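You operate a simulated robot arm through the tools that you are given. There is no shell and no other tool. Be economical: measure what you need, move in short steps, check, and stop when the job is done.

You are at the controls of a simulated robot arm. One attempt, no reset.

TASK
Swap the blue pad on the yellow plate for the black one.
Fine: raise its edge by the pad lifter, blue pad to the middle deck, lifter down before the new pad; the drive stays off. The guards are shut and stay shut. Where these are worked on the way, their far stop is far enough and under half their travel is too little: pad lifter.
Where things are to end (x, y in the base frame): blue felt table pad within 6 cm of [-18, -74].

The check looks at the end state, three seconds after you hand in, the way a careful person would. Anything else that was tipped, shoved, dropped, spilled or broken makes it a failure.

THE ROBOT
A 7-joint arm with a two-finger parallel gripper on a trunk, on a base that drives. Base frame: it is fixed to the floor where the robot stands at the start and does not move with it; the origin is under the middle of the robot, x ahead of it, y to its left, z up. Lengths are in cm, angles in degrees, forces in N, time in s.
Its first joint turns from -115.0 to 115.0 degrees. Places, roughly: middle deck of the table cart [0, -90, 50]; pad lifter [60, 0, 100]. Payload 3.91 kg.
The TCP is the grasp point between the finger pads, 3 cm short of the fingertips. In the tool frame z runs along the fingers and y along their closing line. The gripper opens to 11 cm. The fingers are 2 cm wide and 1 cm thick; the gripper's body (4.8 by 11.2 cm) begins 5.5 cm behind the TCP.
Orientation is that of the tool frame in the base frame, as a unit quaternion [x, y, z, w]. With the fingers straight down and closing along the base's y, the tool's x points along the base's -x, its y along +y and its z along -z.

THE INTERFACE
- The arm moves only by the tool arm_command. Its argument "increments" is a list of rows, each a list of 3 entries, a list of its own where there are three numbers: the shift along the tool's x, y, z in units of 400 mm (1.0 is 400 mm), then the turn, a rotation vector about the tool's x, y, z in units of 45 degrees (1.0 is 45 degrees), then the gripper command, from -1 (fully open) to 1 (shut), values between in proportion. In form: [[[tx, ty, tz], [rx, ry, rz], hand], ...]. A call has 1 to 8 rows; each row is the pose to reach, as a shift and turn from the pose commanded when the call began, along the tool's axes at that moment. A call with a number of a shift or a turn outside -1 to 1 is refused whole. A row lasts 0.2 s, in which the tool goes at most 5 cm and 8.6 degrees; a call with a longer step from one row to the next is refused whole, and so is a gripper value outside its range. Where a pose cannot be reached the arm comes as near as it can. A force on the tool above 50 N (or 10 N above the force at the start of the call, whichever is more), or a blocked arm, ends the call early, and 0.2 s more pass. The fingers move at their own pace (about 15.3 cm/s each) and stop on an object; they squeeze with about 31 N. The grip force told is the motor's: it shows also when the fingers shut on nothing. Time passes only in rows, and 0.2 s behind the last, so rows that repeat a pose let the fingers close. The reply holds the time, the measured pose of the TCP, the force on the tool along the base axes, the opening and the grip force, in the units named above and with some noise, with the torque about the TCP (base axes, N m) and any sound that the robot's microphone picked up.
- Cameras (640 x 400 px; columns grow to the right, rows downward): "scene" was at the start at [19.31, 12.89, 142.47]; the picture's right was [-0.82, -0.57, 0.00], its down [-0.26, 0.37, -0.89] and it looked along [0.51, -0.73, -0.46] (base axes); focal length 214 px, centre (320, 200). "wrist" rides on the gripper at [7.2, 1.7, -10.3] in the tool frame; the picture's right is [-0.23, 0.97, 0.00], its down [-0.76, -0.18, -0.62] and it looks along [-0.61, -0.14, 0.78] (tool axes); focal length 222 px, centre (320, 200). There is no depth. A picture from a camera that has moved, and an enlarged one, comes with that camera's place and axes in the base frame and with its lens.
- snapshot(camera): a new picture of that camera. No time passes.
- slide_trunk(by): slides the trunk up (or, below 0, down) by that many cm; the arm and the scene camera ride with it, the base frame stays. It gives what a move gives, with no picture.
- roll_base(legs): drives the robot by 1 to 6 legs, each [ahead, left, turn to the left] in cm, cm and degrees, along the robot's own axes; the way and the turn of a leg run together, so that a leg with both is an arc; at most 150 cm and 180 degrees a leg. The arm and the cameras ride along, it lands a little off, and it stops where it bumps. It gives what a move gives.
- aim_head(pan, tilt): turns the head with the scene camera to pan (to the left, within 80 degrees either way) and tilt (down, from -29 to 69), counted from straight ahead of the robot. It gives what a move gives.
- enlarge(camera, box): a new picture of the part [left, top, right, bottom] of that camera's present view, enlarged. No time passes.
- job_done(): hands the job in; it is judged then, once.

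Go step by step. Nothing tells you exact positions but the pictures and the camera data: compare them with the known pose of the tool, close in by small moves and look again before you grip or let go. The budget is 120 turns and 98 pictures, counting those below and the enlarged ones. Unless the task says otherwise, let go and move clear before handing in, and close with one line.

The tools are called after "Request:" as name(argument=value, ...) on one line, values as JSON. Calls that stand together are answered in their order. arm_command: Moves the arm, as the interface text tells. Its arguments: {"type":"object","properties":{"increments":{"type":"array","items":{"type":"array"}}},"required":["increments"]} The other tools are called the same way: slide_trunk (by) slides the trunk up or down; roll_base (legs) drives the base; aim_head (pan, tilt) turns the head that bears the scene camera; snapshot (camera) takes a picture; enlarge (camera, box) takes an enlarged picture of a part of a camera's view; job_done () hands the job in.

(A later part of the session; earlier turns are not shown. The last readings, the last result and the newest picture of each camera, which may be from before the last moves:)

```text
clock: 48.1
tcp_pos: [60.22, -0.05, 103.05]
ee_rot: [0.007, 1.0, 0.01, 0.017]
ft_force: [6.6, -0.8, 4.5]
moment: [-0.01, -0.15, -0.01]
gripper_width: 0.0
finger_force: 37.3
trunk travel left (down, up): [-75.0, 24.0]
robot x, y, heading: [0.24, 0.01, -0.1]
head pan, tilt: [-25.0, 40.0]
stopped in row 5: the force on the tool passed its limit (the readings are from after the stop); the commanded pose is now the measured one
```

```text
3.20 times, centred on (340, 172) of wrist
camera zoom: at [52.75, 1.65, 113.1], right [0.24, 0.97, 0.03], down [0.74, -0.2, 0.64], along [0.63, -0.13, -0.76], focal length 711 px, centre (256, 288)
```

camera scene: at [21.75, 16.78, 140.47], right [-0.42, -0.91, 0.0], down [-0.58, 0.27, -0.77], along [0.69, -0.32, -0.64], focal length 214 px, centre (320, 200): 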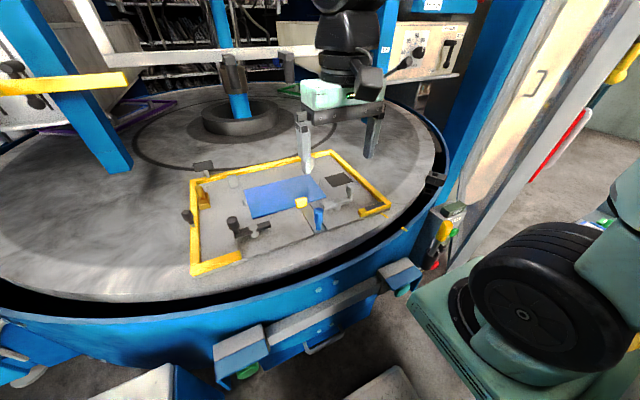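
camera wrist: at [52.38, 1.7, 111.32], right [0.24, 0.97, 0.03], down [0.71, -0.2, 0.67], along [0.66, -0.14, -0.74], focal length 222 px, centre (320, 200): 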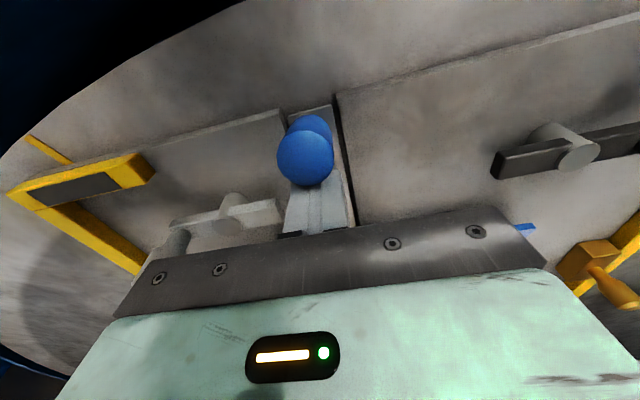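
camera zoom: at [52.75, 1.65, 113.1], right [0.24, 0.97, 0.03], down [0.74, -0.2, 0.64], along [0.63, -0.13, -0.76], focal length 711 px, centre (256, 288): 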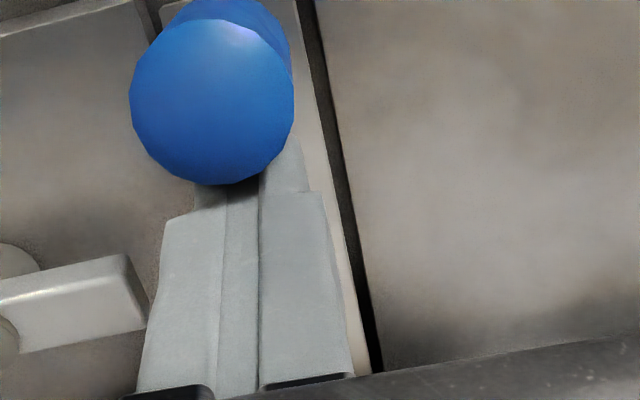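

Request:
arm_command(increments=[[[-0.01, 0, -0.01], [0, 0, 0], 1], [[-0.02, 0, -0.08], [0, 0, 0], 1], [[0, 0, -0.18], [0, 0, 0], 1], [[0.06, 0, -0.26], [0, 0, 0], 0], [[0.12, 0, -0.34], [0, 0, 0], -1]])

Request:
enlarge(camera="scene", box=[240, 150, 400, 262])

Request:
enlarge(camera="wrist", box=[240, 110, 440, 235])

```text
clock: 49.3
tcp_pos: [54.79, -0.11, 116.32]
ee_rot: [0.007, 1.0, 0.011, 0.015]
ft_force: [-0.3, 0.7, -1.5]
moment: [-0.03, 0.03, -0.01]
gripper_width: 11.0
finger_force: 0.0
trunk travel left (down, up): [-75.0, 24.0]
robot x, y, heading: [0.59, 0.1, 0.0]
head pan, tilt: [-25.0, 40.0]
```

```text
3.57 times, centred on (320, 206) of scene
camera zoom: at [22.06, 16.73, 140.46], right [-0.42, -0.91, 0.0], down [-0.58, 0.27, -0.77], along [0.69, -0.32, -0.64], focal length 766 px, centre (320, 179)
```

zoom: 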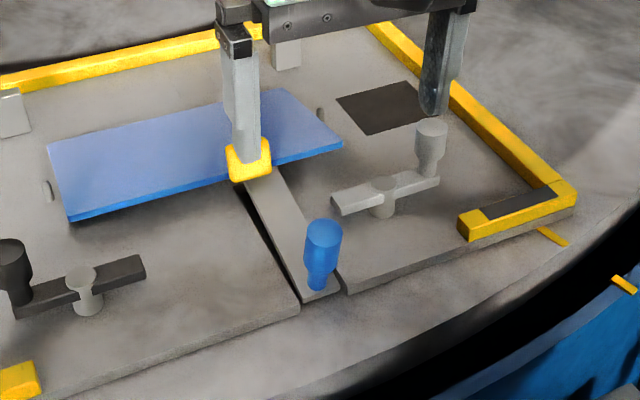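

```text
3.20 times, centred on (340, 172) of wrist
camera zoom: at [47.27, 1.66, 126.48], right [0.24, 0.97, 0.03], down [0.74, -0.2, 0.64], along [0.63, -0.13, -0.77], focal length 711 px, centre (256, 288)
```

zoom: 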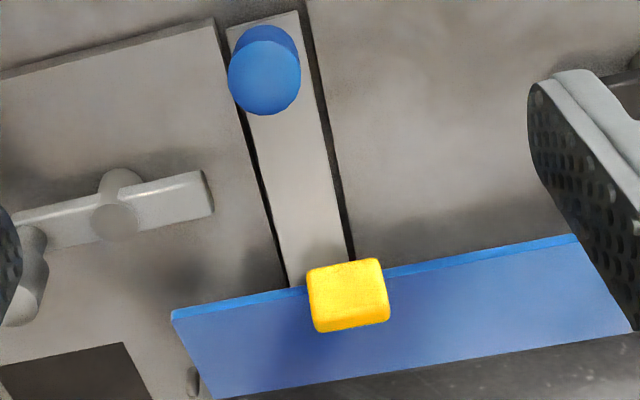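

The lever stays up and the pad edge is raised about 3 cm. The yellow tab is at about (68.8, 1.4, 101.7), so I'll tilt the tool 30° outward and come up to the tab from behind.

Request:
arm_command(increments=[[[-0.03, 0.01, 0], [0, -0.16, 0], -1], [[-0.08, 0.02, 0.02], [0, -0.32, 0], -1], [[-0.13, 0.03, 0.06], [0, -0.48, 0], -1], [[-0.18, 0.038, 0.1], [0, -0.63, 0], -1], [[-0.2125, 0.038, 0.14], [0, -0.63, 0], -1]])

Request:
snapshot(camera="wrist")

Request:
enlarge(camera="scene", box=[240, 130, 400, 242])

```text
clock: 50.5
tcp_pos: [63.51, 1.54, 111.09]
ee_rot: [0.009, 0.965, 0.008, 0.26]
ft_force: [-0.3, -0.5, 0.7]
moment: [0.03, 0.0, 0.01]
gripper_width: 10.99
finger_force: 0.1
trunk travel left (down, up): [-75.0, 24.0]
robot x, y, heading: [0.05, -0.15, -0.1]
head pan, tilt: [-25.0, 40.0]
```

```text
60 pictures are left
camera wrist: at [52.16, 3.29, 116.47], right [0.21, 0.97, 0.13], down [0.34, -0.2, 0.92], along [0.92, -0.15, -0.37], focal length 222 px, centre (320, 200)
```

wrist: 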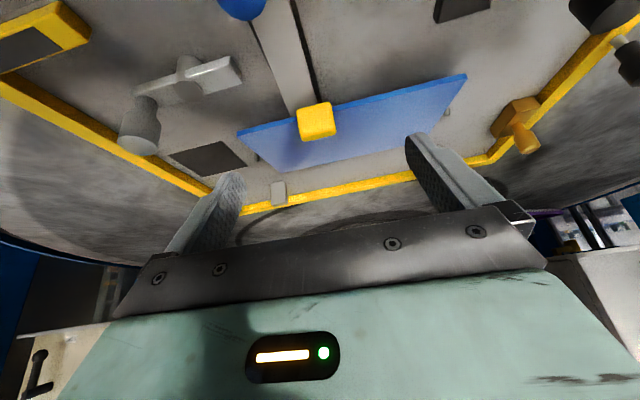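

```text
3.57 times, centred on (320, 186) of scene
camera zoom: at [21.96, 16.71, 140.48], right [-0.42, -0.91, 0.0], down [-0.58, 0.27, -0.77], along [0.69, -0.32, -0.64], focal length 766 px, centre (320, 250)
```

zoom: 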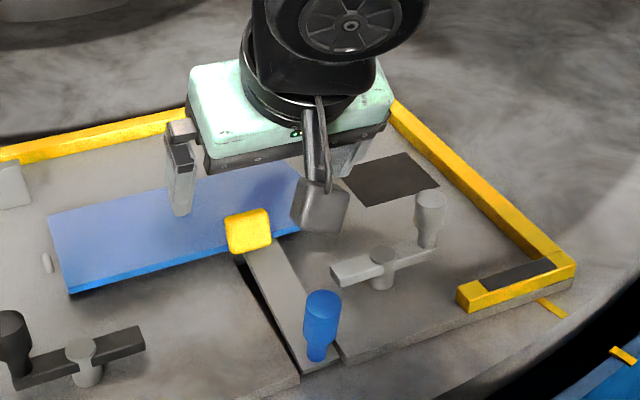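

Request:
arm_command(increments=[[[0.005, 0, 0.08], [0, 0, 0], -1], [[0.01, 0, 0.15], [0, 0, 0], -1], [[0.015, -0.004, 0.21], [0, 0, 0], -1]])

Request:
enlarge(camera="wrist", box=[200, 60, 460, 230])

Request:
enlarge(camera="scene", box=[250, 150, 370, 234])

```text
clock: 51.3
tcp_pos: [67.42, 1.53, 103.43]
ee_rot: [0.01, 0.965, 0.008, 0.261]
ft_force: [-0.4, 0.2, 0.2]
moment: [0.0, -0.03, 0.03]
gripper_width: 10.98
finger_force: 0.0
trunk travel left (down, up): [-75.0, 24.0]
robot x, y, heading: [0.27, -0.23, 0.1]
head pan, tilt: [-25.0, 40.0]
```

```text
2.35 times, centred on (330, 145) of wrist
camera zoom: at [56.02, 3.35, 108.8], right [0.21, 0.97, 0.13], down [0.34, -0.2, 0.92], along [0.92, -0.15, -0.37], focal length 523 px, centre (296, 329)
```

zoom: 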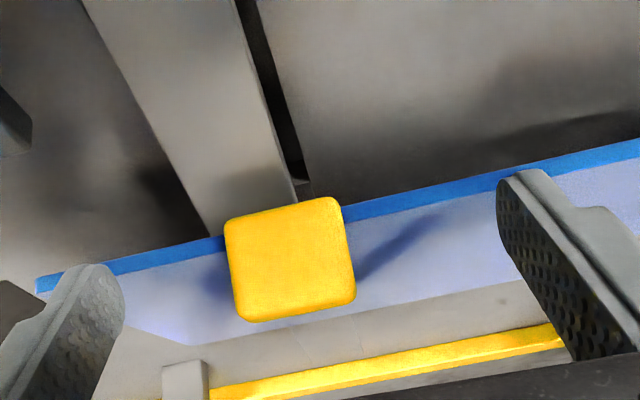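

```text
4.76 times, centred on (310, 192) of scene
camera zoom: at [21.96, 16.7, 140.49], right [-0.42, -0.91, 0.0], down [-0.58, 0.27, -0.77], along [0.69, -0.32, -0.64], focal length 1021 px, centre (368, 238)
```

zoom: 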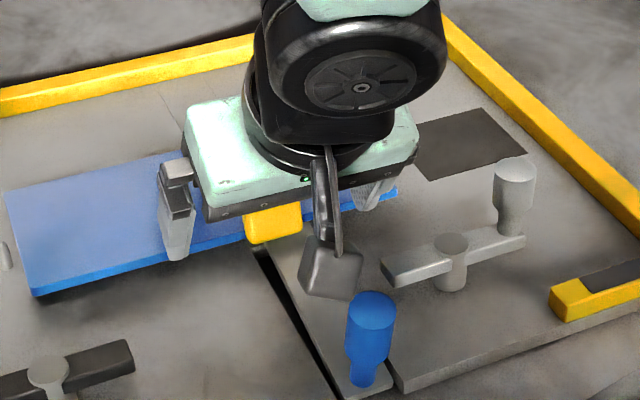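

The tab is centred between the fingers. I'll nudge 0.6 cm forward and close.

Request:
arm_command(increments=[[[-0.014, 0, 0.009], [0, 0, 0], -1], [[-0.014, 0, 0.009], [0, 0, 0], 0], [[-0.014, 0, 0.009], [0, 0, 0], 0.4], [[-0.014, 0, 0.009], [0, 0, 0], 1], [[-0.014, 0, 0.009], [0, 0, 0], 1], [[-0.014, 0, 0.009], [0, 0, 0], 1]])

Request:
enlarge(camera="wrist", box=[200, 60, 460, 230])

```text
clock: 52.7
tcp_pos: [68.06, 1.44, 103.33]
ee_rot: [0.01, 0.965, 0.007, 0.26]
ft_force: [0.1, -0.8, 1.0]
moment: [-0.16, -0.09, -0.08]
gripper_width: 3.53
finger_force: 31.4
trunk travel left (down, up): [-75.0, 24.0]
robot x, y, heading: [0.14, -0.27, -0.1]
head pan, tilt: [-25.0, 40.0]
```

```text
2.35 times, centred on (330, 145) of wrist
camera zoom: at [56.63, 3.25, 108.74], right [0.21, 0.97, 0.13], down [0.34, -0.2, 0.92], along [0.92, -0.15, -0.38], focal length 523 px, centre (296, 329)
```

zoom: 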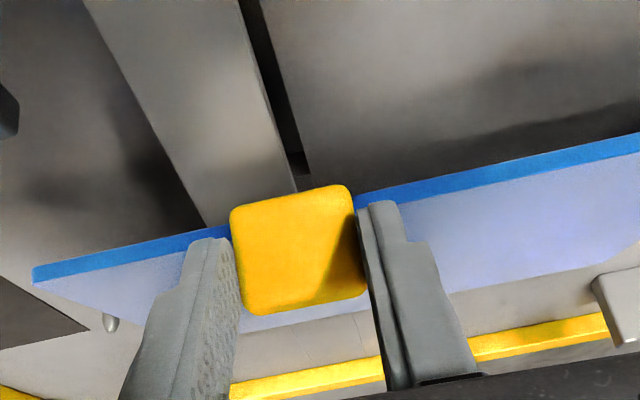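

I have a firm grip (3.5 cm), so I'll lift straight up slowly.

Request:
arm_command(increments=[[[-0.012, 0, -0.022], [0, 0, 0], 1], [[-0.025, 0, -0.043], [0, 0, 0], 1], [[-0.05, 0, -0.087], [0, 0, 0], 1], [[-0.075, 0, -0.13], [0, 0, 0], 1], [[-0.1, 0, -0.173], [0, 0, 0], 1], [[-0.125, 0, -0.216], [0, 0, 0], 1]])

Request:
snapshot(camera="scene")

Request:
snapshot(camera="wrist")

```text
clock: 54.1
tcp_pos: [67.96, 1.02, 113.12]
ee_rot: [0.01, 0.965, 0.008, 0.261]
ft_force: [0.3, -0.1, -0.8]
moment: [-0.02, 0.09, 0.01]
gripper_width: 3.5
finger_force: 31.2
trunk travel left (down, up): [-75.0, 24.0]
robot x, y, heading: [0.11, -0.13, -0.1]
head pan, tilt: [-25.0, 40.0]
```

```text
55 pictures are left
camera scene: at [22.01, 16.73, 140.47], right [-0.42, -0.91, 0.0], down [-0.58, 0.27, -0.77], along [0.69, -0.32, -0.64], focal length 214 px, centre (320, 200)
```

scene: 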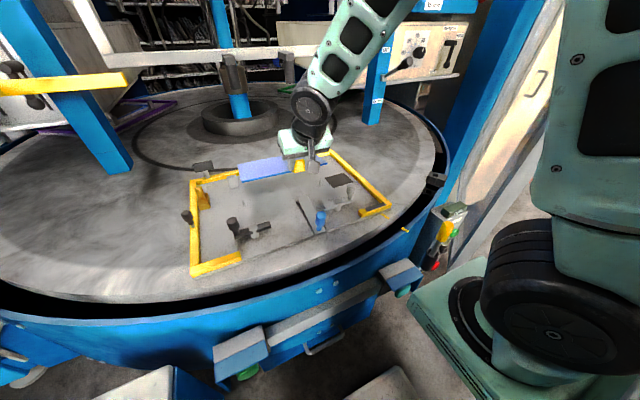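

```text
54 pictures are left
camera wrist: at [56.61, 2.83, 118.5], right [0.21, 0.97, 0.13], down [0.34, -0.2, 0.92], along [0.92, -0.15, -0.38], focal length 222 px, centre (320, 200)
```

wrist: 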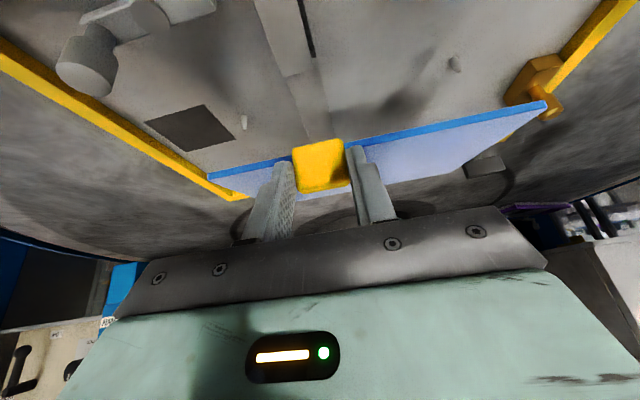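

The pad is off the plate and hanging level from its tab. I'll raise and retract, then swing over to the cart.

Request:
arm_command(increments=[[[-0.03, 0, -0.07], [0, 0, 0], 1], [[-0.04, 0, -0.16], [0, 0, 0], 1], [[-0.02, -0.01, -0.25], [0, 0, 0], 1], [[0, -0.02, -0.34], [0, 0, 0], 1], [[0.02, -0.02, -0.43], [0, 0, 0], 1], [[0.047, -0.02, -0.518], [0, 0, 0], 1]])

```text
clock: 55.5
tcp_pos: [55.79, -0.01, 129.99]
ee_rot: [0.01, 0.966, 0.007, 0.259]
ft_force: [1.5, 0.8, -1.7]
moment: [-0.06, 0.11, -0.01]
gripper_width: 3.51
finger_force: 31.4
trunk travel left (down, up): [-75.0, 24.0]
robot x, y, heading: [0.52, -0.22, -0.0]
head pan, tilt: [-25.0, 40.0]
```

Request:
arm_command(increments=[[[0.0034, -0.105, -0.002], [0.0476, 0, 0.0825], 1], [[0.0135, -0.209, -0.008], [0.095, 0, 0.165], 1], [[0.03, -0.3115, -0.0175], [0.143, 0, 0.2475], 1], [[0.054, -0.4125, -0.031], [0.19, 0, 0.33], 1], [[0.084, -0.5115, -0.048], [0.238, 0, 0.4125], 1], [[0.12, -0.6075, -0.069], [0.286, 0, 0.495], 1], [[0.1625, -0.7, -0.094], [0.333, 0, 0.577], 1]])

Request:
snapshot(camera="wrist")

```text
clock: 57.1
tcp_pos: [52.44, -29.65, 127.91]
ee_rot: [0.255, 0.933, -0.057, 0.248]
ft_force: [-0.1, -0.6, -0.5]
moment: [0.06, 0.04, 0.01]
gripper_width: 3.5
finger_force: 31.0
out of reach, approached as far as the arm can: row 1, 2, 3, 4, 5, 6, 7
trunk travel left (down, up): [-75.0, 24.0]
robot x, y, heading: [0.32, 0.02, -0.3]
head pan, tilt: [-25.0, 40.0]
```

```text
53 pictures are left
camera wrist: at [43.43, -22.52, 133.56], right [0.66, 0.74, 0.13], down [0.21, -0.35, 0.91], along [0.72, -0.57, -0.38], focal length 222 px, centre (320, 200)
```

wrist: 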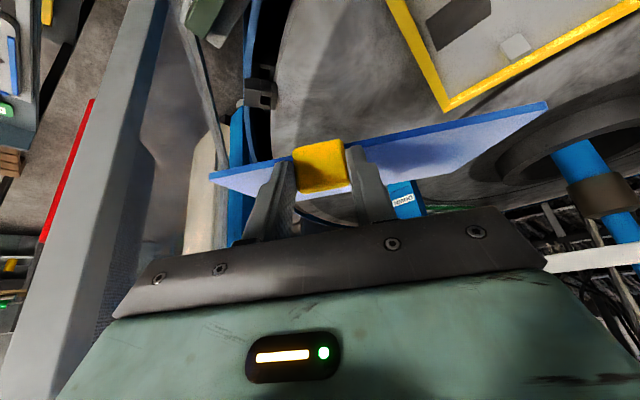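

The retracted arc ran out of reach, and a guard post stands near (50, -65). I'll turn the pad early while still left of the post, so it passes well inside.

Request:
arm_command(increments=[[[0.01, 0.04, -0.025], [0.08, 0, 0.14], 1], [[0.02, 0.08, -0.05], [0.16, 0, 0.28], 1], [[0.03, 0.12, -0.08], [0.24, 0, 0.42], 1], [[0.04, 0.16, -0.11], [0.32, 0, 0.56], 1], [[0.05, 0.19, -0.13], [0.41, 0, 0.71], 1], [[0.058, 0.2165, -0.149], [0.5, 0, 0.866], 1]])

```text
clock: 58.5
tcp_pos: [52.75, -20.26, 132.57]
ee_rot: [0.597, 0.763, -0.151, 0.198]
ft_force: [-0.6, 0.4, -1.4]
moment: [0.09, 0.01, -0.02]
gripper_width: 3.5
finger_force: 30.5
out of reach, approached as far as the arm can: row 1, 2, 3
trunk travel left (down, up): [-75.0, 24.0]
robot x, y, heading: [0.51, -0.04, 0.2]
head pan, tilt: [-25.0, 40.0]
```

Request:
arm_command(increments=[[[-0.0565, -0.096, 0.0325], [0.02, 0, 0.034], 1], [[-0.113, -0.192, 0.065], [0.039, 0, 0.068], 1], [[-0.17, -0.288, 0.0975], [0.058, 0, 0.1], 1], [[-0.226, -0.384, 0.13], [0.078, 0, 0.135], 1], [[-0.283, -0.479, 0.1625], [0.097, 0, 0.17], 1], [[-0.339, -0.575, 0.195], [0.116, 0, 0.2], 1], [[-0.396, -0.671, 0.2275], [0.136, 0, 0.236], 1], [[-0.452, -0.767, 0.26], [0.155, 0, 0.27], 1]])

Request:
snapshot(camera="wrist")

```text
clock: 60.3
tcp_pos: [28.31, -48.1, 131.98]
ee_rot: [0.683, 0.686, -0.175, 0.178]
ft_force: [0.2, 3.0, 0.4]
moment: [0.25, 0.06, 0.44]
gripper_width: 3.74
finger_force: 31.2
out of reach, approached as far as the arm can: row 1, 2, 3, 4, 5, 6, 7
trunk travel left (down, up): [-75.0, 24.0]
robot x, y, heading: [0.54, -0.33, 0.2]
head pan, tilt: [-25.0, 40.0]
```

```text
52 pictures are left
camera wrist: at [30.02, -36.67, 137.62], right [0.97, -0.2, 0.11], down [-0.18, -0.37, 0.91], along [-0.14, -0.91, -0.39], focal length 222 px, centre (320, 200)
```

wrist: 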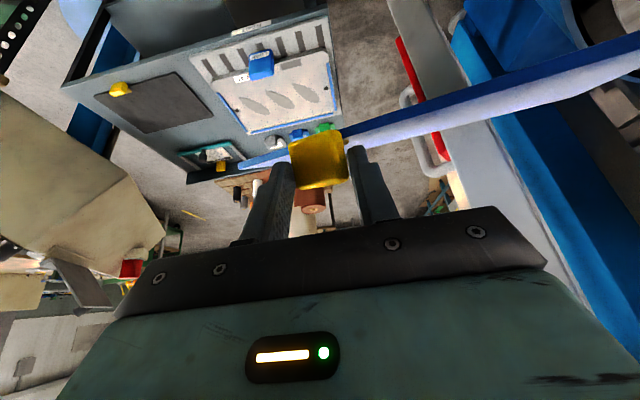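

The pad's far left corner is lightly touching the guard post (about 3 N), so I'll move off it right away.

Request:
arm_command(increments=[[[0.04, -0.01, -0.023], [0, 0, 0], 1], [[0.06, -0.09, -0.035], [0, 0, 0], 1], [[0.06, -0.2, -0.035], [0, 0, 0], 1], [[0.06, -0.3, -0.035], [0, 0, 0], 1], [[0.03, -0.4, -0.0175], [0, 0, 0], 1]])

Request:
snapshot(camera="wrist")

Request:
aim_head(pan=-65, tilt=15)

Request:
snapshot(camera="scene")

```text
clock: 61.5
tcp_pos: [12.49, -46.8, 132.15]
ee_rot: [0.683, 0.687, -0.175, 0.179]
ft_force: [-0.5, 0.4, -0.2]
moment: [0.02, 0.06, 0.0]
gripper_width: 3.72
finger_force: 31.1
out of reach, approached as far as the arm can: row 1, 2, 3, 4
trunk travel left (down, up): [-75.0, 24.0]
robot x, y, heading: [0.26, -0.1, -0.0]
head pan, tilt: [-25.0, 40.0]
```

```text
51 pictures are left
camera wrist: at [14.21, -35.47, 137.77], right [0.97, -0.19, 0.11], down [-0.18, -0.37, 0.91], along [-0.14, -0.91, -0.39], focal length 222 px, centre (320, 200)
```

wrist: 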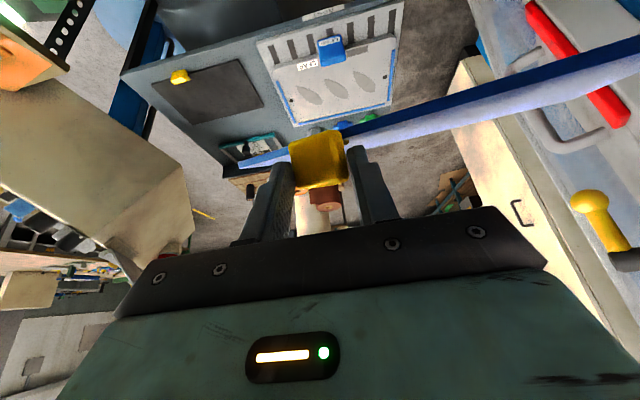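

```text
clock: 62.5
tcp_pos: [12.59, -46.84, 132.26]
ee_rot: [0.684, 0.686, -0.174, 0.177]
ft_force: [0.1, -1.0, 0.0]
moment: [0.03, 0.05, 0.03]
gripper_width: 3.68
finger_force: 30.8
trunk travel left (down, up): [-75.0, 24.0]
robot x, y, heading: [-0.15, 0.03, 0.0]
head pan, tilt: [-65.0, 15.0]
```

```text
50 pictures are left
camera scene: at [18.24, 11.85, 144.42], right [-0.91, -0.42, 0.0], down [-0.11, 0.24, -0.97], along [0.41, -0.88, -0.26], focal length 214 px, centre (320, 200)
```

scene: 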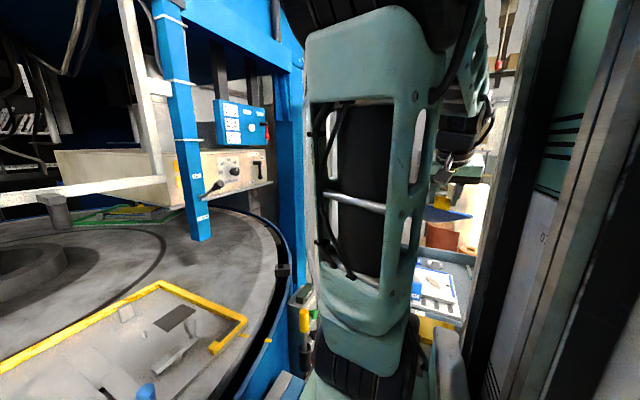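

The touch made the pad droop and turn slightly in the grip, but it is still held. To get past the top deck I'll bring the tool upright so the pad hangs closer in, then move to x≈-16 and look.

Request:
arm_command(increments=[[[0, 0, 0], [0, 0.17, 0], 1], [[-0.01, -0.05, 0.005], [0, 0.34, 0], 1], [[-0.02, -0.15, 0.01], [0, 0.5, 0], 1], [[-0.04, -0.25, 0.025], [0, 0.667, 0], 1], [[-0.06, -0.35, 0.035], [0, 0.667, 0], 1], [[-0.08, -0.45, 0.045], [0, 0.667, 0], 1], [[-0.09, -0.55, 0.05], [0, 0.667, 0], 1], [[-0.09, -0.65, 0.05], [0, 0.667, 0], 1]])

Request:
snapshot(camera="wrist")

Request:
snapshot(camera="scene")

```text
clock: 64.3
tcp_pos: [-14.08, -51.23, 131.77]
ee_rot: [0.705, 0.709, 0.009, -0.006]
ft_force: [1.1, 0.5, -0.6]
moment: [-0.01, 0.08, 0.02]
gripper_width: 3.71
finger_force: 30.9
trunk travel left (down, up): [-75.0, 24.0]
robot x, y, heading: [0.28, 0.31, -0.0]
head pan, tilt: [-65.0, 15.0]
```

```text
49 pictures are left
camera wrist: at [-12.33, -44.07, 142.38], right [0.97, -0.22, 0.0], down [-0.18, -0.77, 0.61], along [-0.14, -0.59, -0.79], focal length 222 px, centre (320, 200)
```

wrist: 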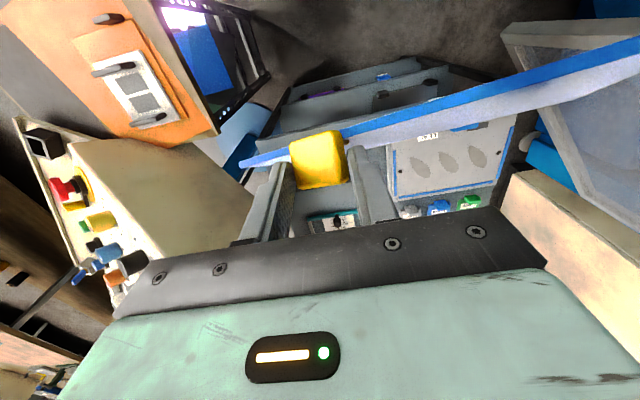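

```text
48 pictures are left
camera scene: at [18.29, 11.87, 144.42], right [-0.91, -0.42, 0.0], down [-0.11, 0.23, -0.97], along [0.41, -0.88, -0.26], focal length 214 px, centre (320, 200)
```

scene: 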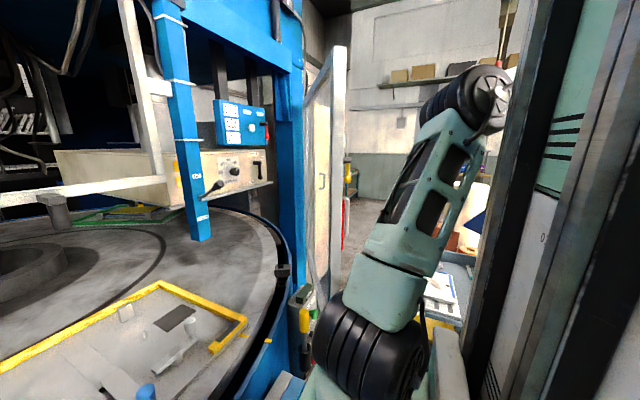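

Request:
enlarge(camera="wrist", box=[200, 20, 640, 240])

Request:
enlarge(camera="scene", box=[400, 150, 520, 250])

Request:
aim_head(pan=-54.9, tilt=27.1)

Request:
snapshot(camera="scene")

```text
1.45 times, centred on (420, 130) of wrist
camera zoom: at [-12.33, -44.07, 142.38], right [0.97, -0.22, 0.0], down [-0.18, -0.77, 0.61], along [-0.14, -0.59, -0.79], focal length 323 px, centre (174, 302)
```

zoom: 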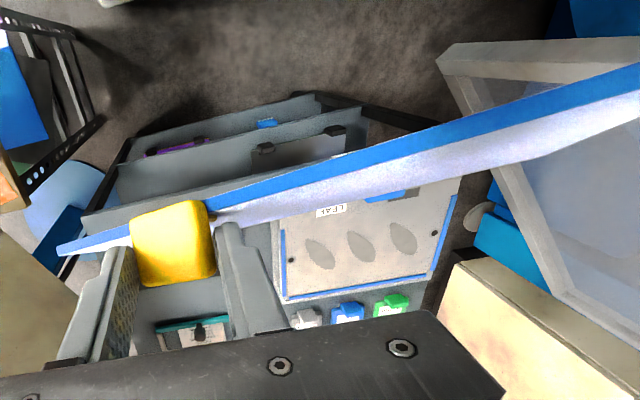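

```text
4.00 times, centred on (460, 200) of scene
camera zoom: at [18.29, 11.87, 144.42], right [-0.91, -0.42, 0.0], down [-0.11, 0.23, -0.97], along [0.41, -0.88, -0.26], focal length 858 px, centre (-240, 200)
```

zoom: 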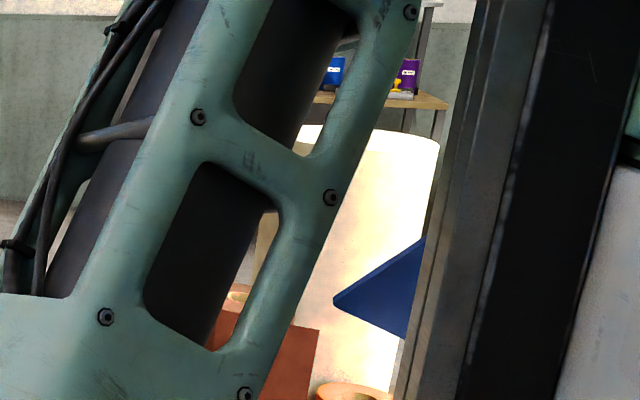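

```text
clock: 65.1
tcp_pos: [-14.06, -51.16, 131.81]
ee_rot: [0.706, 0.708, 0.009, -0.006]
ft_force: [-0.3, -0.4, -0.8]
moment: [0.03, 0.06, -0.02]
gripper_width: 3.69
finger_force: 31.1
trunk travel left (down, up): [-75.0, 24.0]
robot x, y, heading: [0.59, -0.47, 0.2]
head pan, tilt: [-54.9, 27.1]
```

```text
45 pictures are left
camera scene: at [19.54, 12.82, 142.48], right [-0.82, -0.57, 0.0], down [-0.26, 0.37, -0.89], along [0.51, -0.73, -0.46], focal length 214 px, centre (320, 200)
```

scene: 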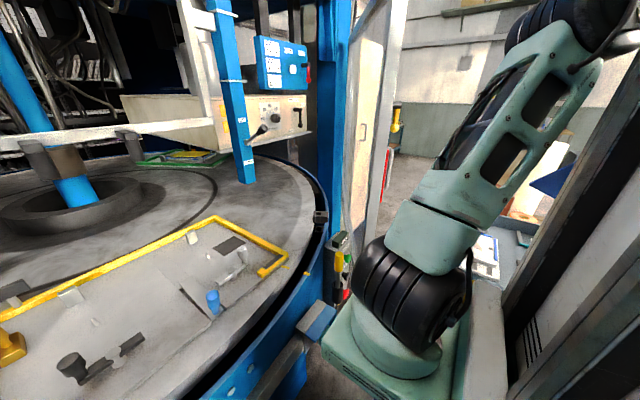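

The guard side looks unchanged. The pad has turned about 25° (left end toward me) and droops in the grip, so I'll yaw the tool −25° to square it up and then lower beside the cart.

Request:
arm_command(increments=[[[0.01, -0.02, 0], [0, 0, 0.14], 1], [[0.02, -0.04, 0], [0, 0, 0.28], 1], [[0.02, -0.06, 0], [0, 0, 0.42], 1], [[0.02, -0.08, 0], [0, 0, 0.556], 1]])

Request:
snapshot(camera="wrist")

Request:
aim_head(pan=-80, tilt=20)

Request:
snapshot(camera="scene")

```text
clock: 66.1
tcp_pos: [-16.55, -50.57, 131.94]
ee_rot: [0.843, 0.538, 0.006, -0.01]
ft_force: [0.2, -0.2, -0.9]
moment: [0.03, 0.04, 0.0]
gripper_width: 3.7
finger_force: 30.4
trunk travel left (down, up): [-75.0, 24.0]
robot x, y, heading: [0.14, -0.09, -0.1]
head pan, tilt: [-54.9, 27.1]
```

```text
44 pictures are left
camera wrist: at [-11.91, -44.89, 142.36], right [0.79, -0.61, -0.01], down [-0.48, -0.63, 0.61], along [-0.38, -0.47, -0.79], focal length 222 px, centre (320, 200)
```

wrist: 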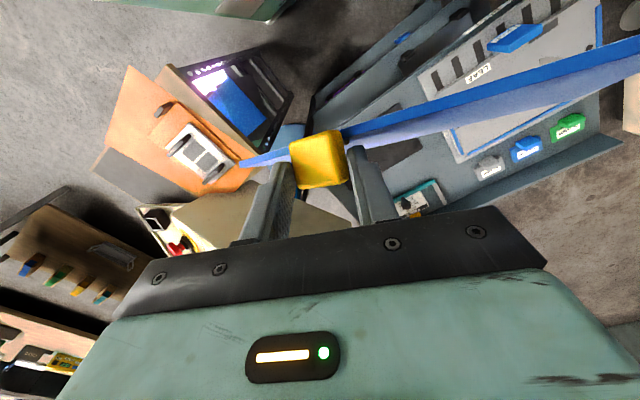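

```text
clock: 67.0
tcp_pos: [-16.6, -50.49, 131.84]
ee_rot: [0.842, 0.54, 0.006, -0.01]
ft_force: [0.7, 0.6, -1.1]
moment: [0.05, 0.05, 0.0]
gripper_width: 3.72
finger_force: 31.0
trunk travel left (down, up): [-75.0, 24.0]
robot x, y, heading: [0.2, 0.02, -0.0]
head pan, tilt: [-80.0, 20.0]
```

```text
43 pictures are left
camera scene: at [16.39, 10.87, 143.57], right [-0.98, -0.17, 0.0], down [-0.06, 0.34, -0.94], along [0.16, -0.92, -0.34], focal length 214 px, centre (320, 200)
```

scene: 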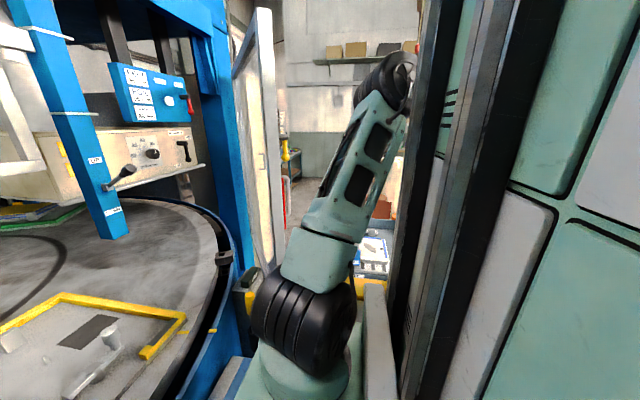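

The geometry is consistent: the pad droops about 60° and is turned about 28°, so a 60° tool tilt will lay it flat. I'll lower the trunk beside the cart.

Request:
slide_trunk(by=-30)

Request:
snapshot(camera="wrist")

```text
clock: 70.0
tcp_pos: [-16.53, -50.79, 101.79]
ee_rot: [0.841, 0.54, 0.007, -0.011]
ft_force: [0.0, 0.4, -1.3]
moment: [0.01, 0.09, -0.01]
gripper_width: 3.69
finger_force: 31.1
trunk travel left (down, up): [-45.0, 54.0]
robot x, y, heading: [0.35, 0.25, -0.1]
head pan, tilt: [-80.0, 20.0]
```

```text
42 pictures are left
camera wrist: at [-12.08, -45.04, 112.22], right [0.79, -0.61, -0.01], down [-0.48, -0.63, 0.61], along [-0.38, -0.47, -0.79], focal length 222 px, centre (320, 200)
```

wrist: 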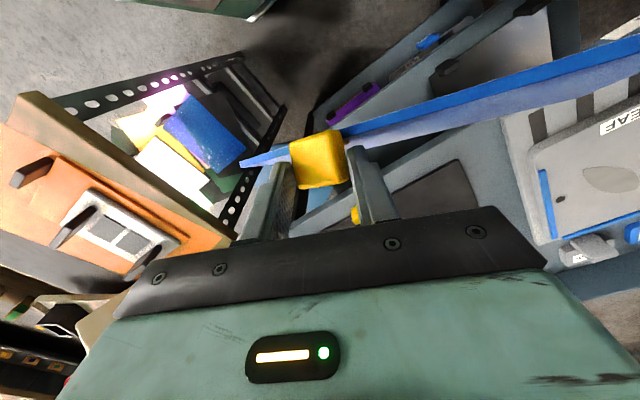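

Request:
arm_command(increments=[[[0.025, 0, 0], [0, 0, 0], 1], [[0.045, 0, 0], [0, 0, 0], 1]])

Request:
slide_trunk(by=-15)

Request:
slide_trunk(by=-15)

Request:
snapshot(camera="wrist")

```text
clock: 70.6
tcp_pos: [-16.05, -49.45, 101.02]
ee_rot: [0.841, 0.541, 0.011, -0.013]
ft_force: [-0.4, 0.5, -0.7]
moment: [0.01, 0.01, 0.01]
gripper_width: 3.71
finger_force: 31.1
trunk travel left (down, up): [-45.0, 54.0]
robot x, y, heading: [-0.08, -0.17, 0.1]
head pan, tilt: [-80.0, 20.0]
```

```text
clock: 72.3
tcp_pos: [-15.61, -49.33, 86.6]
ee_rot: [0.839, 0.544, 0.006, -0.011]
ft_force: [0.3, 0.7, -0.2]
moment: [0.0, 0.05, 0.0]
gripper_width: 3.71
finger_force: 31.6
trunk travel left (down, up): [-30.0, 69.0]
robot x, y, heading: [0.33, 0.12, -0.1]
head pan, tilt: [-80.0, 20.0]
```

```text
clock: 74.1
tcp_pos: [-15.51, -49.36, 71.65]
ee_rot: [0.839, 0.545, 0.006, -0.01]
ft_force: [1.0, -0.1, -0.4]
moment: [0.01, 0.06, 0.03]
gripper_width: 3.71
finger_force: 30.9
trunk travel left (down, up): [-15.0, 84.0]
robot x, y, heading: [0.25, -0.15, 0.1]
head pan, tilt: [-80.0, 20.0]
```

```text
41 pictures are left
camera wrist: at [-10.97, -43.65, 82.18], right [0.8, -0.6, -0.02], down [-0.47, -0.64, 0.61], along [-0.38, -0.48, -0.79], focal length 222 px, centre (320, 200)
```

wrist: 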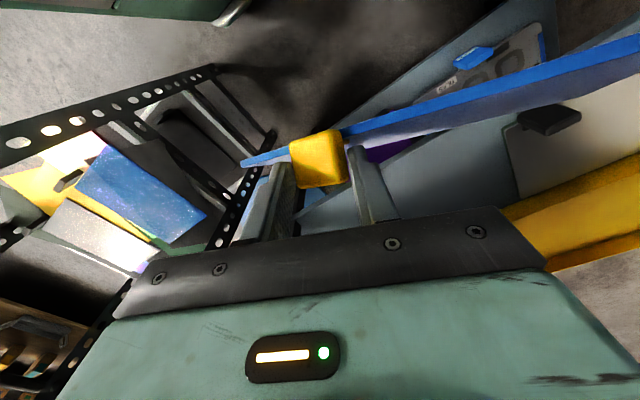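

The pad is below the top deck with no contact. Now I'll move in while tilting up to flatten it.

Request:
arm_command(increments=[[[-0.04, 0.01, 0], [0, -0.16, 0], 1], [[-0.085, 0.02, 0], [0, -0.33, 0], 1], [[-0.13, 0.03, 0.01], [0, -0.5, 0], 1], [[-0.175, 0.04, 0.02], [0, -0.67, 0], 1], [[-0.22, 0.05, 0.03], [0, -0.83, 0], 1], [[-0.266, 0.055, 0.04], [0, -1, 0], 1]])

Request:
snapshot(camera="wrist")

```text
clock: 75.5
tcp_pos: [-17.3, -60.38, 70.09]
ee_rot: [0.775, 0.51, -0.315, 0.2]
ft_force: [-0.2, 0.2, -0.1]
moment: [0.06, 0.06, 0.01]
gripper_width: 3.71
finger_force: 31.0
trunk travel left (down, up): [-15.0, 84.0]
robot x, y, heading: [0.32, -0.45, 0.1]
head pan, tilt: [-80.0, 20.0]
```

```text
40 pictures are left
camera wrist: at [-10.87, -49.67, 72.53], right [0.83, -0.54, 0.15], down [-0.2, -0.04, 0.98], along [-0.52, -0.84, -0.14], focal length 222 px, centre (320, 200)
```

wrist: 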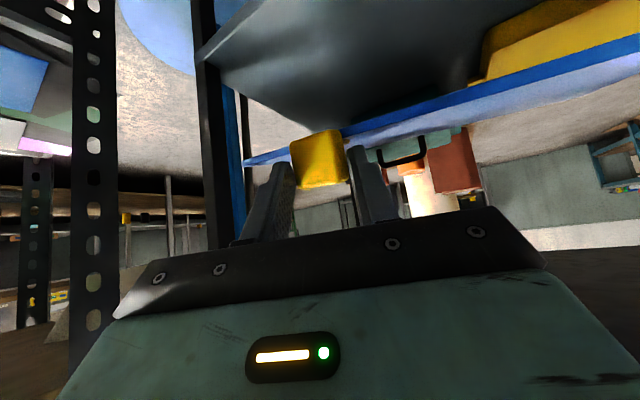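

Request:
arm_command(increments=[[[0.02, 0.004, 0.067], [0, -0.1, 0], 1], [[0.04, 0.008, 0.135], [0, -0.2, 0], 1], [[0.06, 0.012, 0.2], [0, -0.3, 0], 1], [[0.078, 0.015, 0.27], [0, -0.35, 0], 1]])

Request:
snapshot(camera="wrist")

```text
clock: 76.5
tcp_pos: [-20.76, -64.01, 60.0]
ee_rot: [0.731, 0.468, -0.42, 0.264]
ft_force: [0.1, 0.5, -0.2]
moment: [0.11, 0.0, 0.03]
gripper_width: 3.66
finger_force: 31.4
trunk travel left (down, up): [-15.0, 84.0]
robot x, y, heading: [0.37, -0.12, 0.1]
head pan, tilt: [-80.0, 20.0]
```

```text
39 pictures are left
camera wrist: at [-13.87, -53.26, 58.98], right [0.83, -0.52, 0.19], down [-0.09, 0.21, 0.97], along [-0.54, -0.83, 0.13], focal length 222 px, centre (320, 200)
```

wrist: 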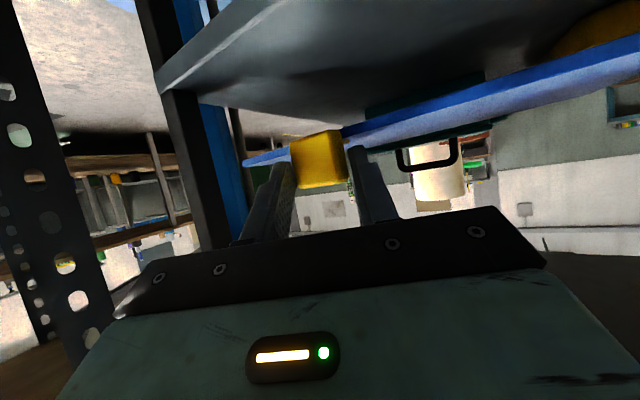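

The pad edge is now parallel to the cart and about level. I'll move in slightly and lower toward the deck.

Request:
arm_command(increments=[[[0.0, 0.06, 0.035], [0, 0, 0], 1], [[0.03, 0.06, 0.06], [0, 0, 0], 1], [[0.066, 0.06, 0.085], [0, 0, 0], 1]])

Request:
snapshot(camera="wrist")

```text
clock: 77.3
tcp_pos: [-19.2, -66.6, 56.44]
ee_rot: [0.731, 0.468, -0.421, 0.265]
ft_force: [0.0, -0.4, -0.6]
moment: [0.07, 0.01, -0.01]
gripper_width: 3.68
finger_force: 31.1
trunk travel left (down, up): [-15.0, 84.0]
robot x, y, heading: [0.6, 0.07, -0.3]
head pan, tilt: [-80.0, 20.0]
```

```text
38 pictures are left
camera wrist: at [-12.3, -55.84, 55.3], right [0.84, -0.51, 0.19], down [-0.09, 0.21, 0.97], along [-0.54, -0.83, 0.13], focal length 222 px, centre (320, 200)
```

wrist: 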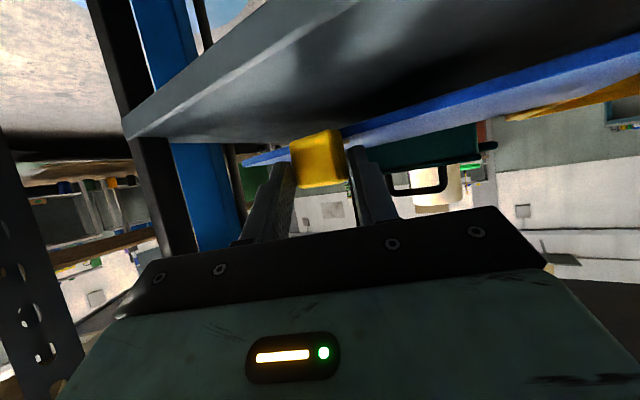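

Request:
arm_command(increments=[[[0.016, 0, 0.0095], [0, 0, 0], 1], [[0.032, 0, 0.019], [0, 0, 0], 1], [[0.043, 0, 0.025], [0, 0, 0], 1], [[0.043, 0, 0.025], [0, 0, 0], 1]])

Request:
snapshot(camera="wrist")

```text
clock: 78.3
tcp_pos: [-19.0, -66.53, 53.95]
ee_rot: [0.73, 0.469, -0.42, 0.265]
ft_force: [0.6, -0.2, -0.9]
moment: [0.1, 0.05, -0.03]
gripper_width: 3.68
finger_force: 31.1
trunk travel left (down, up): [-15.0, 84.0]
robot x, y, heading: [0.41, 0.03, -0.0]
head pan, tilt: [-80.0, 20.0]
```

```text
37 pictures are left
camera wrist: at [-12.2, -55.72, 52.99], right [0.84, -0.51, 0.19], down [-0.09, 0.21, 0.97], along [-0.54, -0.83, 0.13], focal length 222 px, centre (320, 200)
```

wrist: 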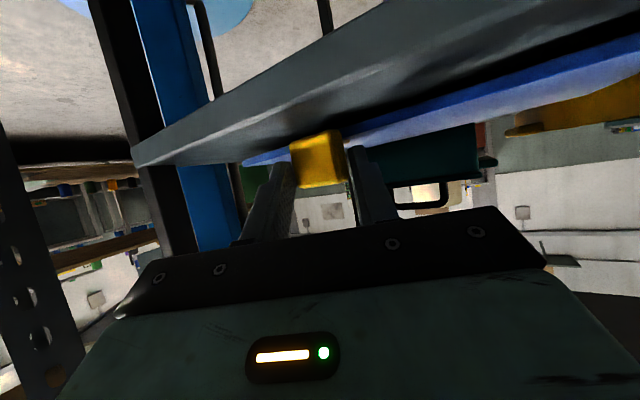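

Request:
arm_command(increments=[[[0.008, 0, 0.005], [0, 0, 0], 1], [[0.016, 0, 0.0095], [0, 0, 0], 1], [[0.024, 0, 0.014], [0, 0, 0], 1], [[0.032, 0, 0.019], [0, 0, 0], 1]])

Request:
enlarge(camera="wrist", box=[140, 40, 640, 240])

```text
clock: 79.3
tcp_pos: [-19.09, -66.53, 53.08]
ee_rot: [0.727, 0.468, -0.424, 0.27]
ft_force: [9.0, 12.3, 45.2]
moment: [-0.27, -0.25, 0.01]
gripper_width: 3.7
finger_force: 31.4
trunk travel left (down, up): [-15.0, 84.0]
robot x, y, heading: [0.3, 0.25, -0.2]
head pan, tilt: [-80.0, 20.0]
```

```text
1.28 times, centred on (390, 140) of wrist
camera zoom: at [-12.32, -55.8, 52.04], right [0.84, -0.51, 0.19], down [-0.09, 0.22, 0.97], along [-0.54, -0.83, 0.14], focal length 284 px, centre (230, 277)
```

zoom: 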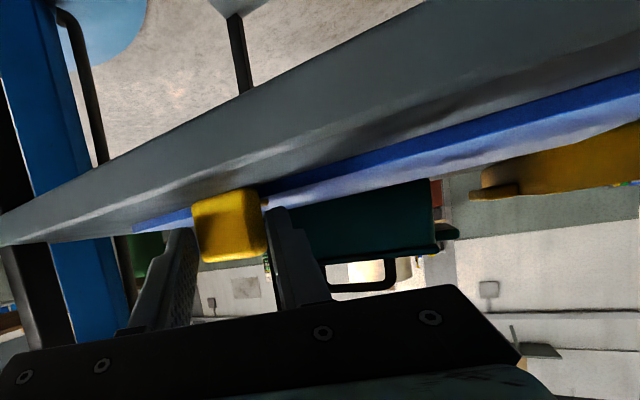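

Contact at 45 N, so the pad is on the deck. I'll ease off 0.3 cm and open the fingers gently.

Request:
arm_command(increments=[[[-0.008, 0, -0.004], [0, 0, 0], 1], [[-0.01, 0, -0.006], [0, 0, 0], 1]])

Request:
arm_command(increments=[[[0, 0, 0], [0, 0, 0], 0.25], [[0, 0, 0], [0, 0, 0], 0.1], [[0, 0, 0], [0, 0, 0], 0.0], [[0, 0, 0], [0, 0, 0], -0.2]])

Request:
enlarge(camera="wrist", box=[140, 40, 640, 240])

```text
clock: 79.9
tcp_pos: [-19.13, -66.55, 53.26]
ee_rot: [0.729, 0.468, -0.422, 0.266]
ft_force: [-8.5, -11.9, 28.7]
moment: [-0.92, 0.06, -0.31]
gripper_width: 3.68
finger_force: 30.9
trunk travel left (down, up): [-15.0, 84.0]
robot x, y, heading: [0.08, -0.14, -0.0]
head pan, tilt: [-80.0, 20.0]
```

```text
clock: 80.9
tcp_pos: [-19.18, -66.37, 52.97]
ee_rot: [0.731, 0.468, -0.42, 0.264]
ft_force: [-6.0, 7.5, 15.4]
moment: [-0.36, -0.2, -0.06]
gripper_width: 6.2
finger_force: 0.0
trunk travel left (down, up): [-15.0, 84.0]
robot x, y, heading: [0.26, 0.26, -0.0]
head pan, tilt: [-80.0, 20.0]
```

```text
1.28 times, centred on (390, 140) of wrist
camera zoom: at [-12.25, -55.59, 51.97], right [0.84, -0.51, 0.19], down [-0.09, 0.21, 0.97], along [-0.54, -0.83, 0.13], focal length 284 px, centre (230, 277)
```

zoom: 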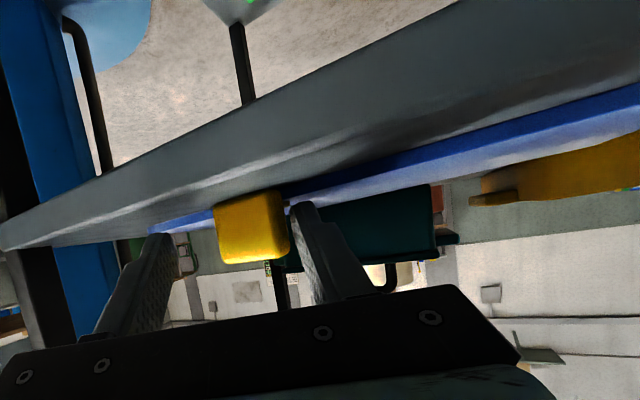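

The tab is free. I'll centre the fingers about it, retract along the tool axis, and look.

Request:
arm_command(increments=[[[-0.008, 0.015, -0.01], [0, 0, 0], -0.2], [[-0.015, 0.025, -0.02], [0, 0, 0], -0.4], [[-0.015, 0.025, -0.08], [0, 0, 0], -0.4], [[-0.015, 0.025, -0.16], [0, 0, 0], -0.4], [[-0.03, 0.025, -0.25], [0, 0, 0], -0.4], [[-0.1, 0.025, -0.3], [0, 0, 0], -0.4]])

Request:
snapshot(camera="wrist")

```text
clock: 82.3
tcp_pos: [-14.46, -59.37, 62.69]
ee_rot: [0.73, 0.469, -0.42, 0.267]
ft_force: [0.3, 0.2, -0.3]
moment: [0.03, -0.04, 0.01]
gripper_width: 7.71
finger_force: 0.0
trunk travel left (down, up): [-15.0, 84.0]
robot x, y, heading: [0.12, -0.1, 0.6]
head pan, tilt: [-80.0, 20.0]
```

```text
34 pictures are left
camera wrist: at [-7.73, -48.63, 61.57], right [0.84, -0.51, 0.19], down [-0.09, 0.21, 0.97], along [-0.54, -0.83, 0.13], focal length 222 px, centre (320, 200)
```

wrist: 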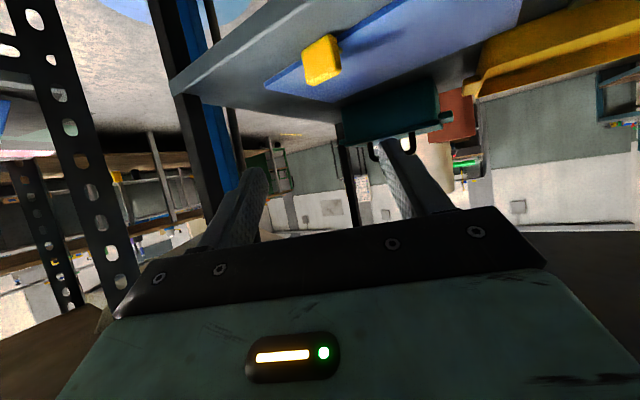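

The blue pad lies flat on the middle deck, but its centre is at about (-13.2, -75), too close to the 6 cm limit. I'll square the tool to it, re-grip the tab, and shift it about 4.5 cm toward −x.

Request:
arm_command(increments=[[[0.01, -0.02, 0.02], [-0.144, 0, -0.083], -1], [[0.02, -0.04, 0.04], [-0.289, 0, -0.167], -1], [[0.03, -0.06, 0.06], [-0.433, 0, -0.25], -1], [[0.042, -0.075, 0.077], [-0.577, 0, -0.333], -1]])

Request:
snapshot(camera="wrist")

```text
clock: 83.3
tcp_pos: [-18.12, -59.83, 59.51]
ee_rot: [0.585, 0.642, -0.334, 0.366]
ft_force: [1.0, 1.3, -0.4]
moment: [0.02, 0.0, 0.01]
gripper_width: 11.0
finger_force: 0.1
trunk travel left (down, up): [-15.0, 84.0]
robot x, y, heading: [0.13, 0.12, -0.2]
head pan, tilt: [-80.0, 20.0]
```

```text
33 pictures are left
camera wrist: at [-17.61, -47.01, 58.54], right [0.98, -0.02, 0.19], down [-0.19, 0.13, 0.97], along [-0.05, -0.99, 0.13], focal length 222 px, centre (320, 200)
```

wrist: 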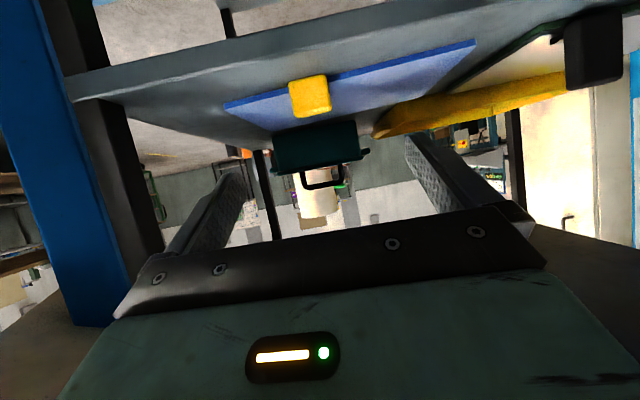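

Request:
arm_command(increments=[[[0.0, -0.008, 0.08], [0, 0, 0], -1], [[0.005, -0.008, 0.16], [0, 0, 0], -1], [[0.015, -0.008, 0.22], [0, 0, 0], -1], [[0.02, -0.008, 0.25], [0, 0, 0], -1]])

Request:
enlarge(camera="wrist", box=[140, 40, 540, 240])

```text
clock: 84.3
tcp_pos: [-17.62, -67.79, 53.66]
ee_rot: [0.585, 0.641, -0.336, 0.366]
ft_force: [0.3, 0.4, 0.3]
moment: [0.0, 0.02, 0.03]
gripper_width: 10.99
finger_force: 0.0
trunk travel left (down, up): [-15.0, 84.0]
robot x, y, heading: [0.46, -0.22, 0.0]
head pan, tilt: [-80.0, 20.0]
```

```text
1.60 times, centred on (340, 140) of wrist
camera zoom: at [-17.02, -55.13, 52.82], right [0.98, -0.03, 0.19], down [-0.19, 0.13, 0.97], along [-0.05, -0.99, 0.13], focal length 355 px, centre (288, 296)
```

zoom: 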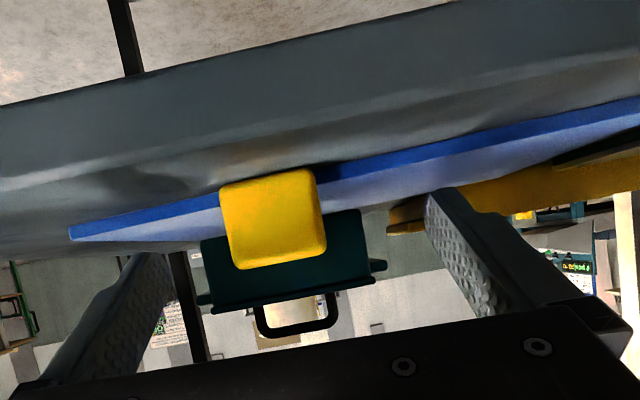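

Request:
arm_command(increments=[[[0, 0, 0], [0, 0, 0], 0], [[0, 0, 0], [0, 0, 0], 0.4], [[0, 0, 0], [0, 0, 0], 1], [[0, 0, 0], [0, 0, 0], 1]])

Request:
arm_command(increments=[[[-0.013, 0, -0.0075], [0, 0, 0], 1], [[-0.013, -0.05, -0.0075], [0, 0, 0], 1], [[0.0, -0.1, -0.03], [0, 0, 0], 1], [[0.012, -0.104, -0.051], [0, 0, 0], 1], [[0.023, -0.104, -0.0445], [0, 0, 0], 1]])

Request:
snapshot(camera="wrist")

```text
clock: 85.3
tcp_pos: [-17.55, -67.91, 53.84]
ee_rot: [0.584, 0.642, -0.334, 0.366]
ft_force: [0.0, -0.6, 1.4]
moment: [0.02, 0.04, 0.0]
gripper_width: 3.5
finger_force: 30.9
trunk travel left (down, up): [-15.0, 84.0]
robot x, y, heading: [0.05, 0.02, 0.1]
head pan, tilt: [-80.0, 20.0]
```

```text
clock: 86.5
tcp_pos: [-21.99, -66.63, 53.9]
ee_rot: [0.585, 0.641, -0.336, 0.366]
ft_force: [-0.5, 0.1, -1.3]
moment: [0.04, 0.02, 0.01]
gripper_width: 3.51
finger_force: 31.1
trunk travel left (down, up): [-15.0, 84.0]
robot x, y, heading: [-0.02, -0.07, 0.0]
head pan, tilt: [-80.0, 20.0]
```

```text
31 pictures are left
camera wrist: at [-21.31, -53.83, 52.97], right [0.98, -0.03, 0.19], down [-0.19, 0.13, 0.97], along [-0.05, -0.99, 0.13], focal length 222 px, centre (320, 200)
```

wrist: 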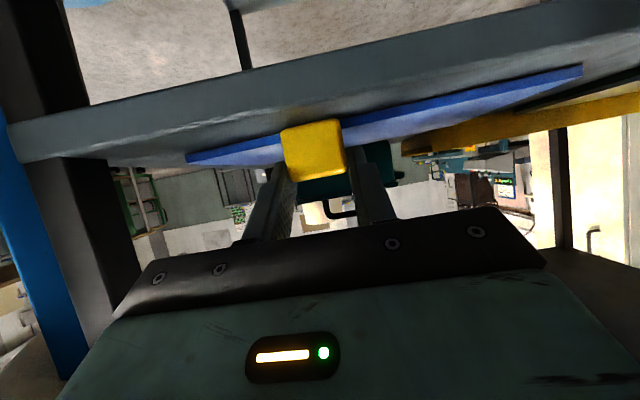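

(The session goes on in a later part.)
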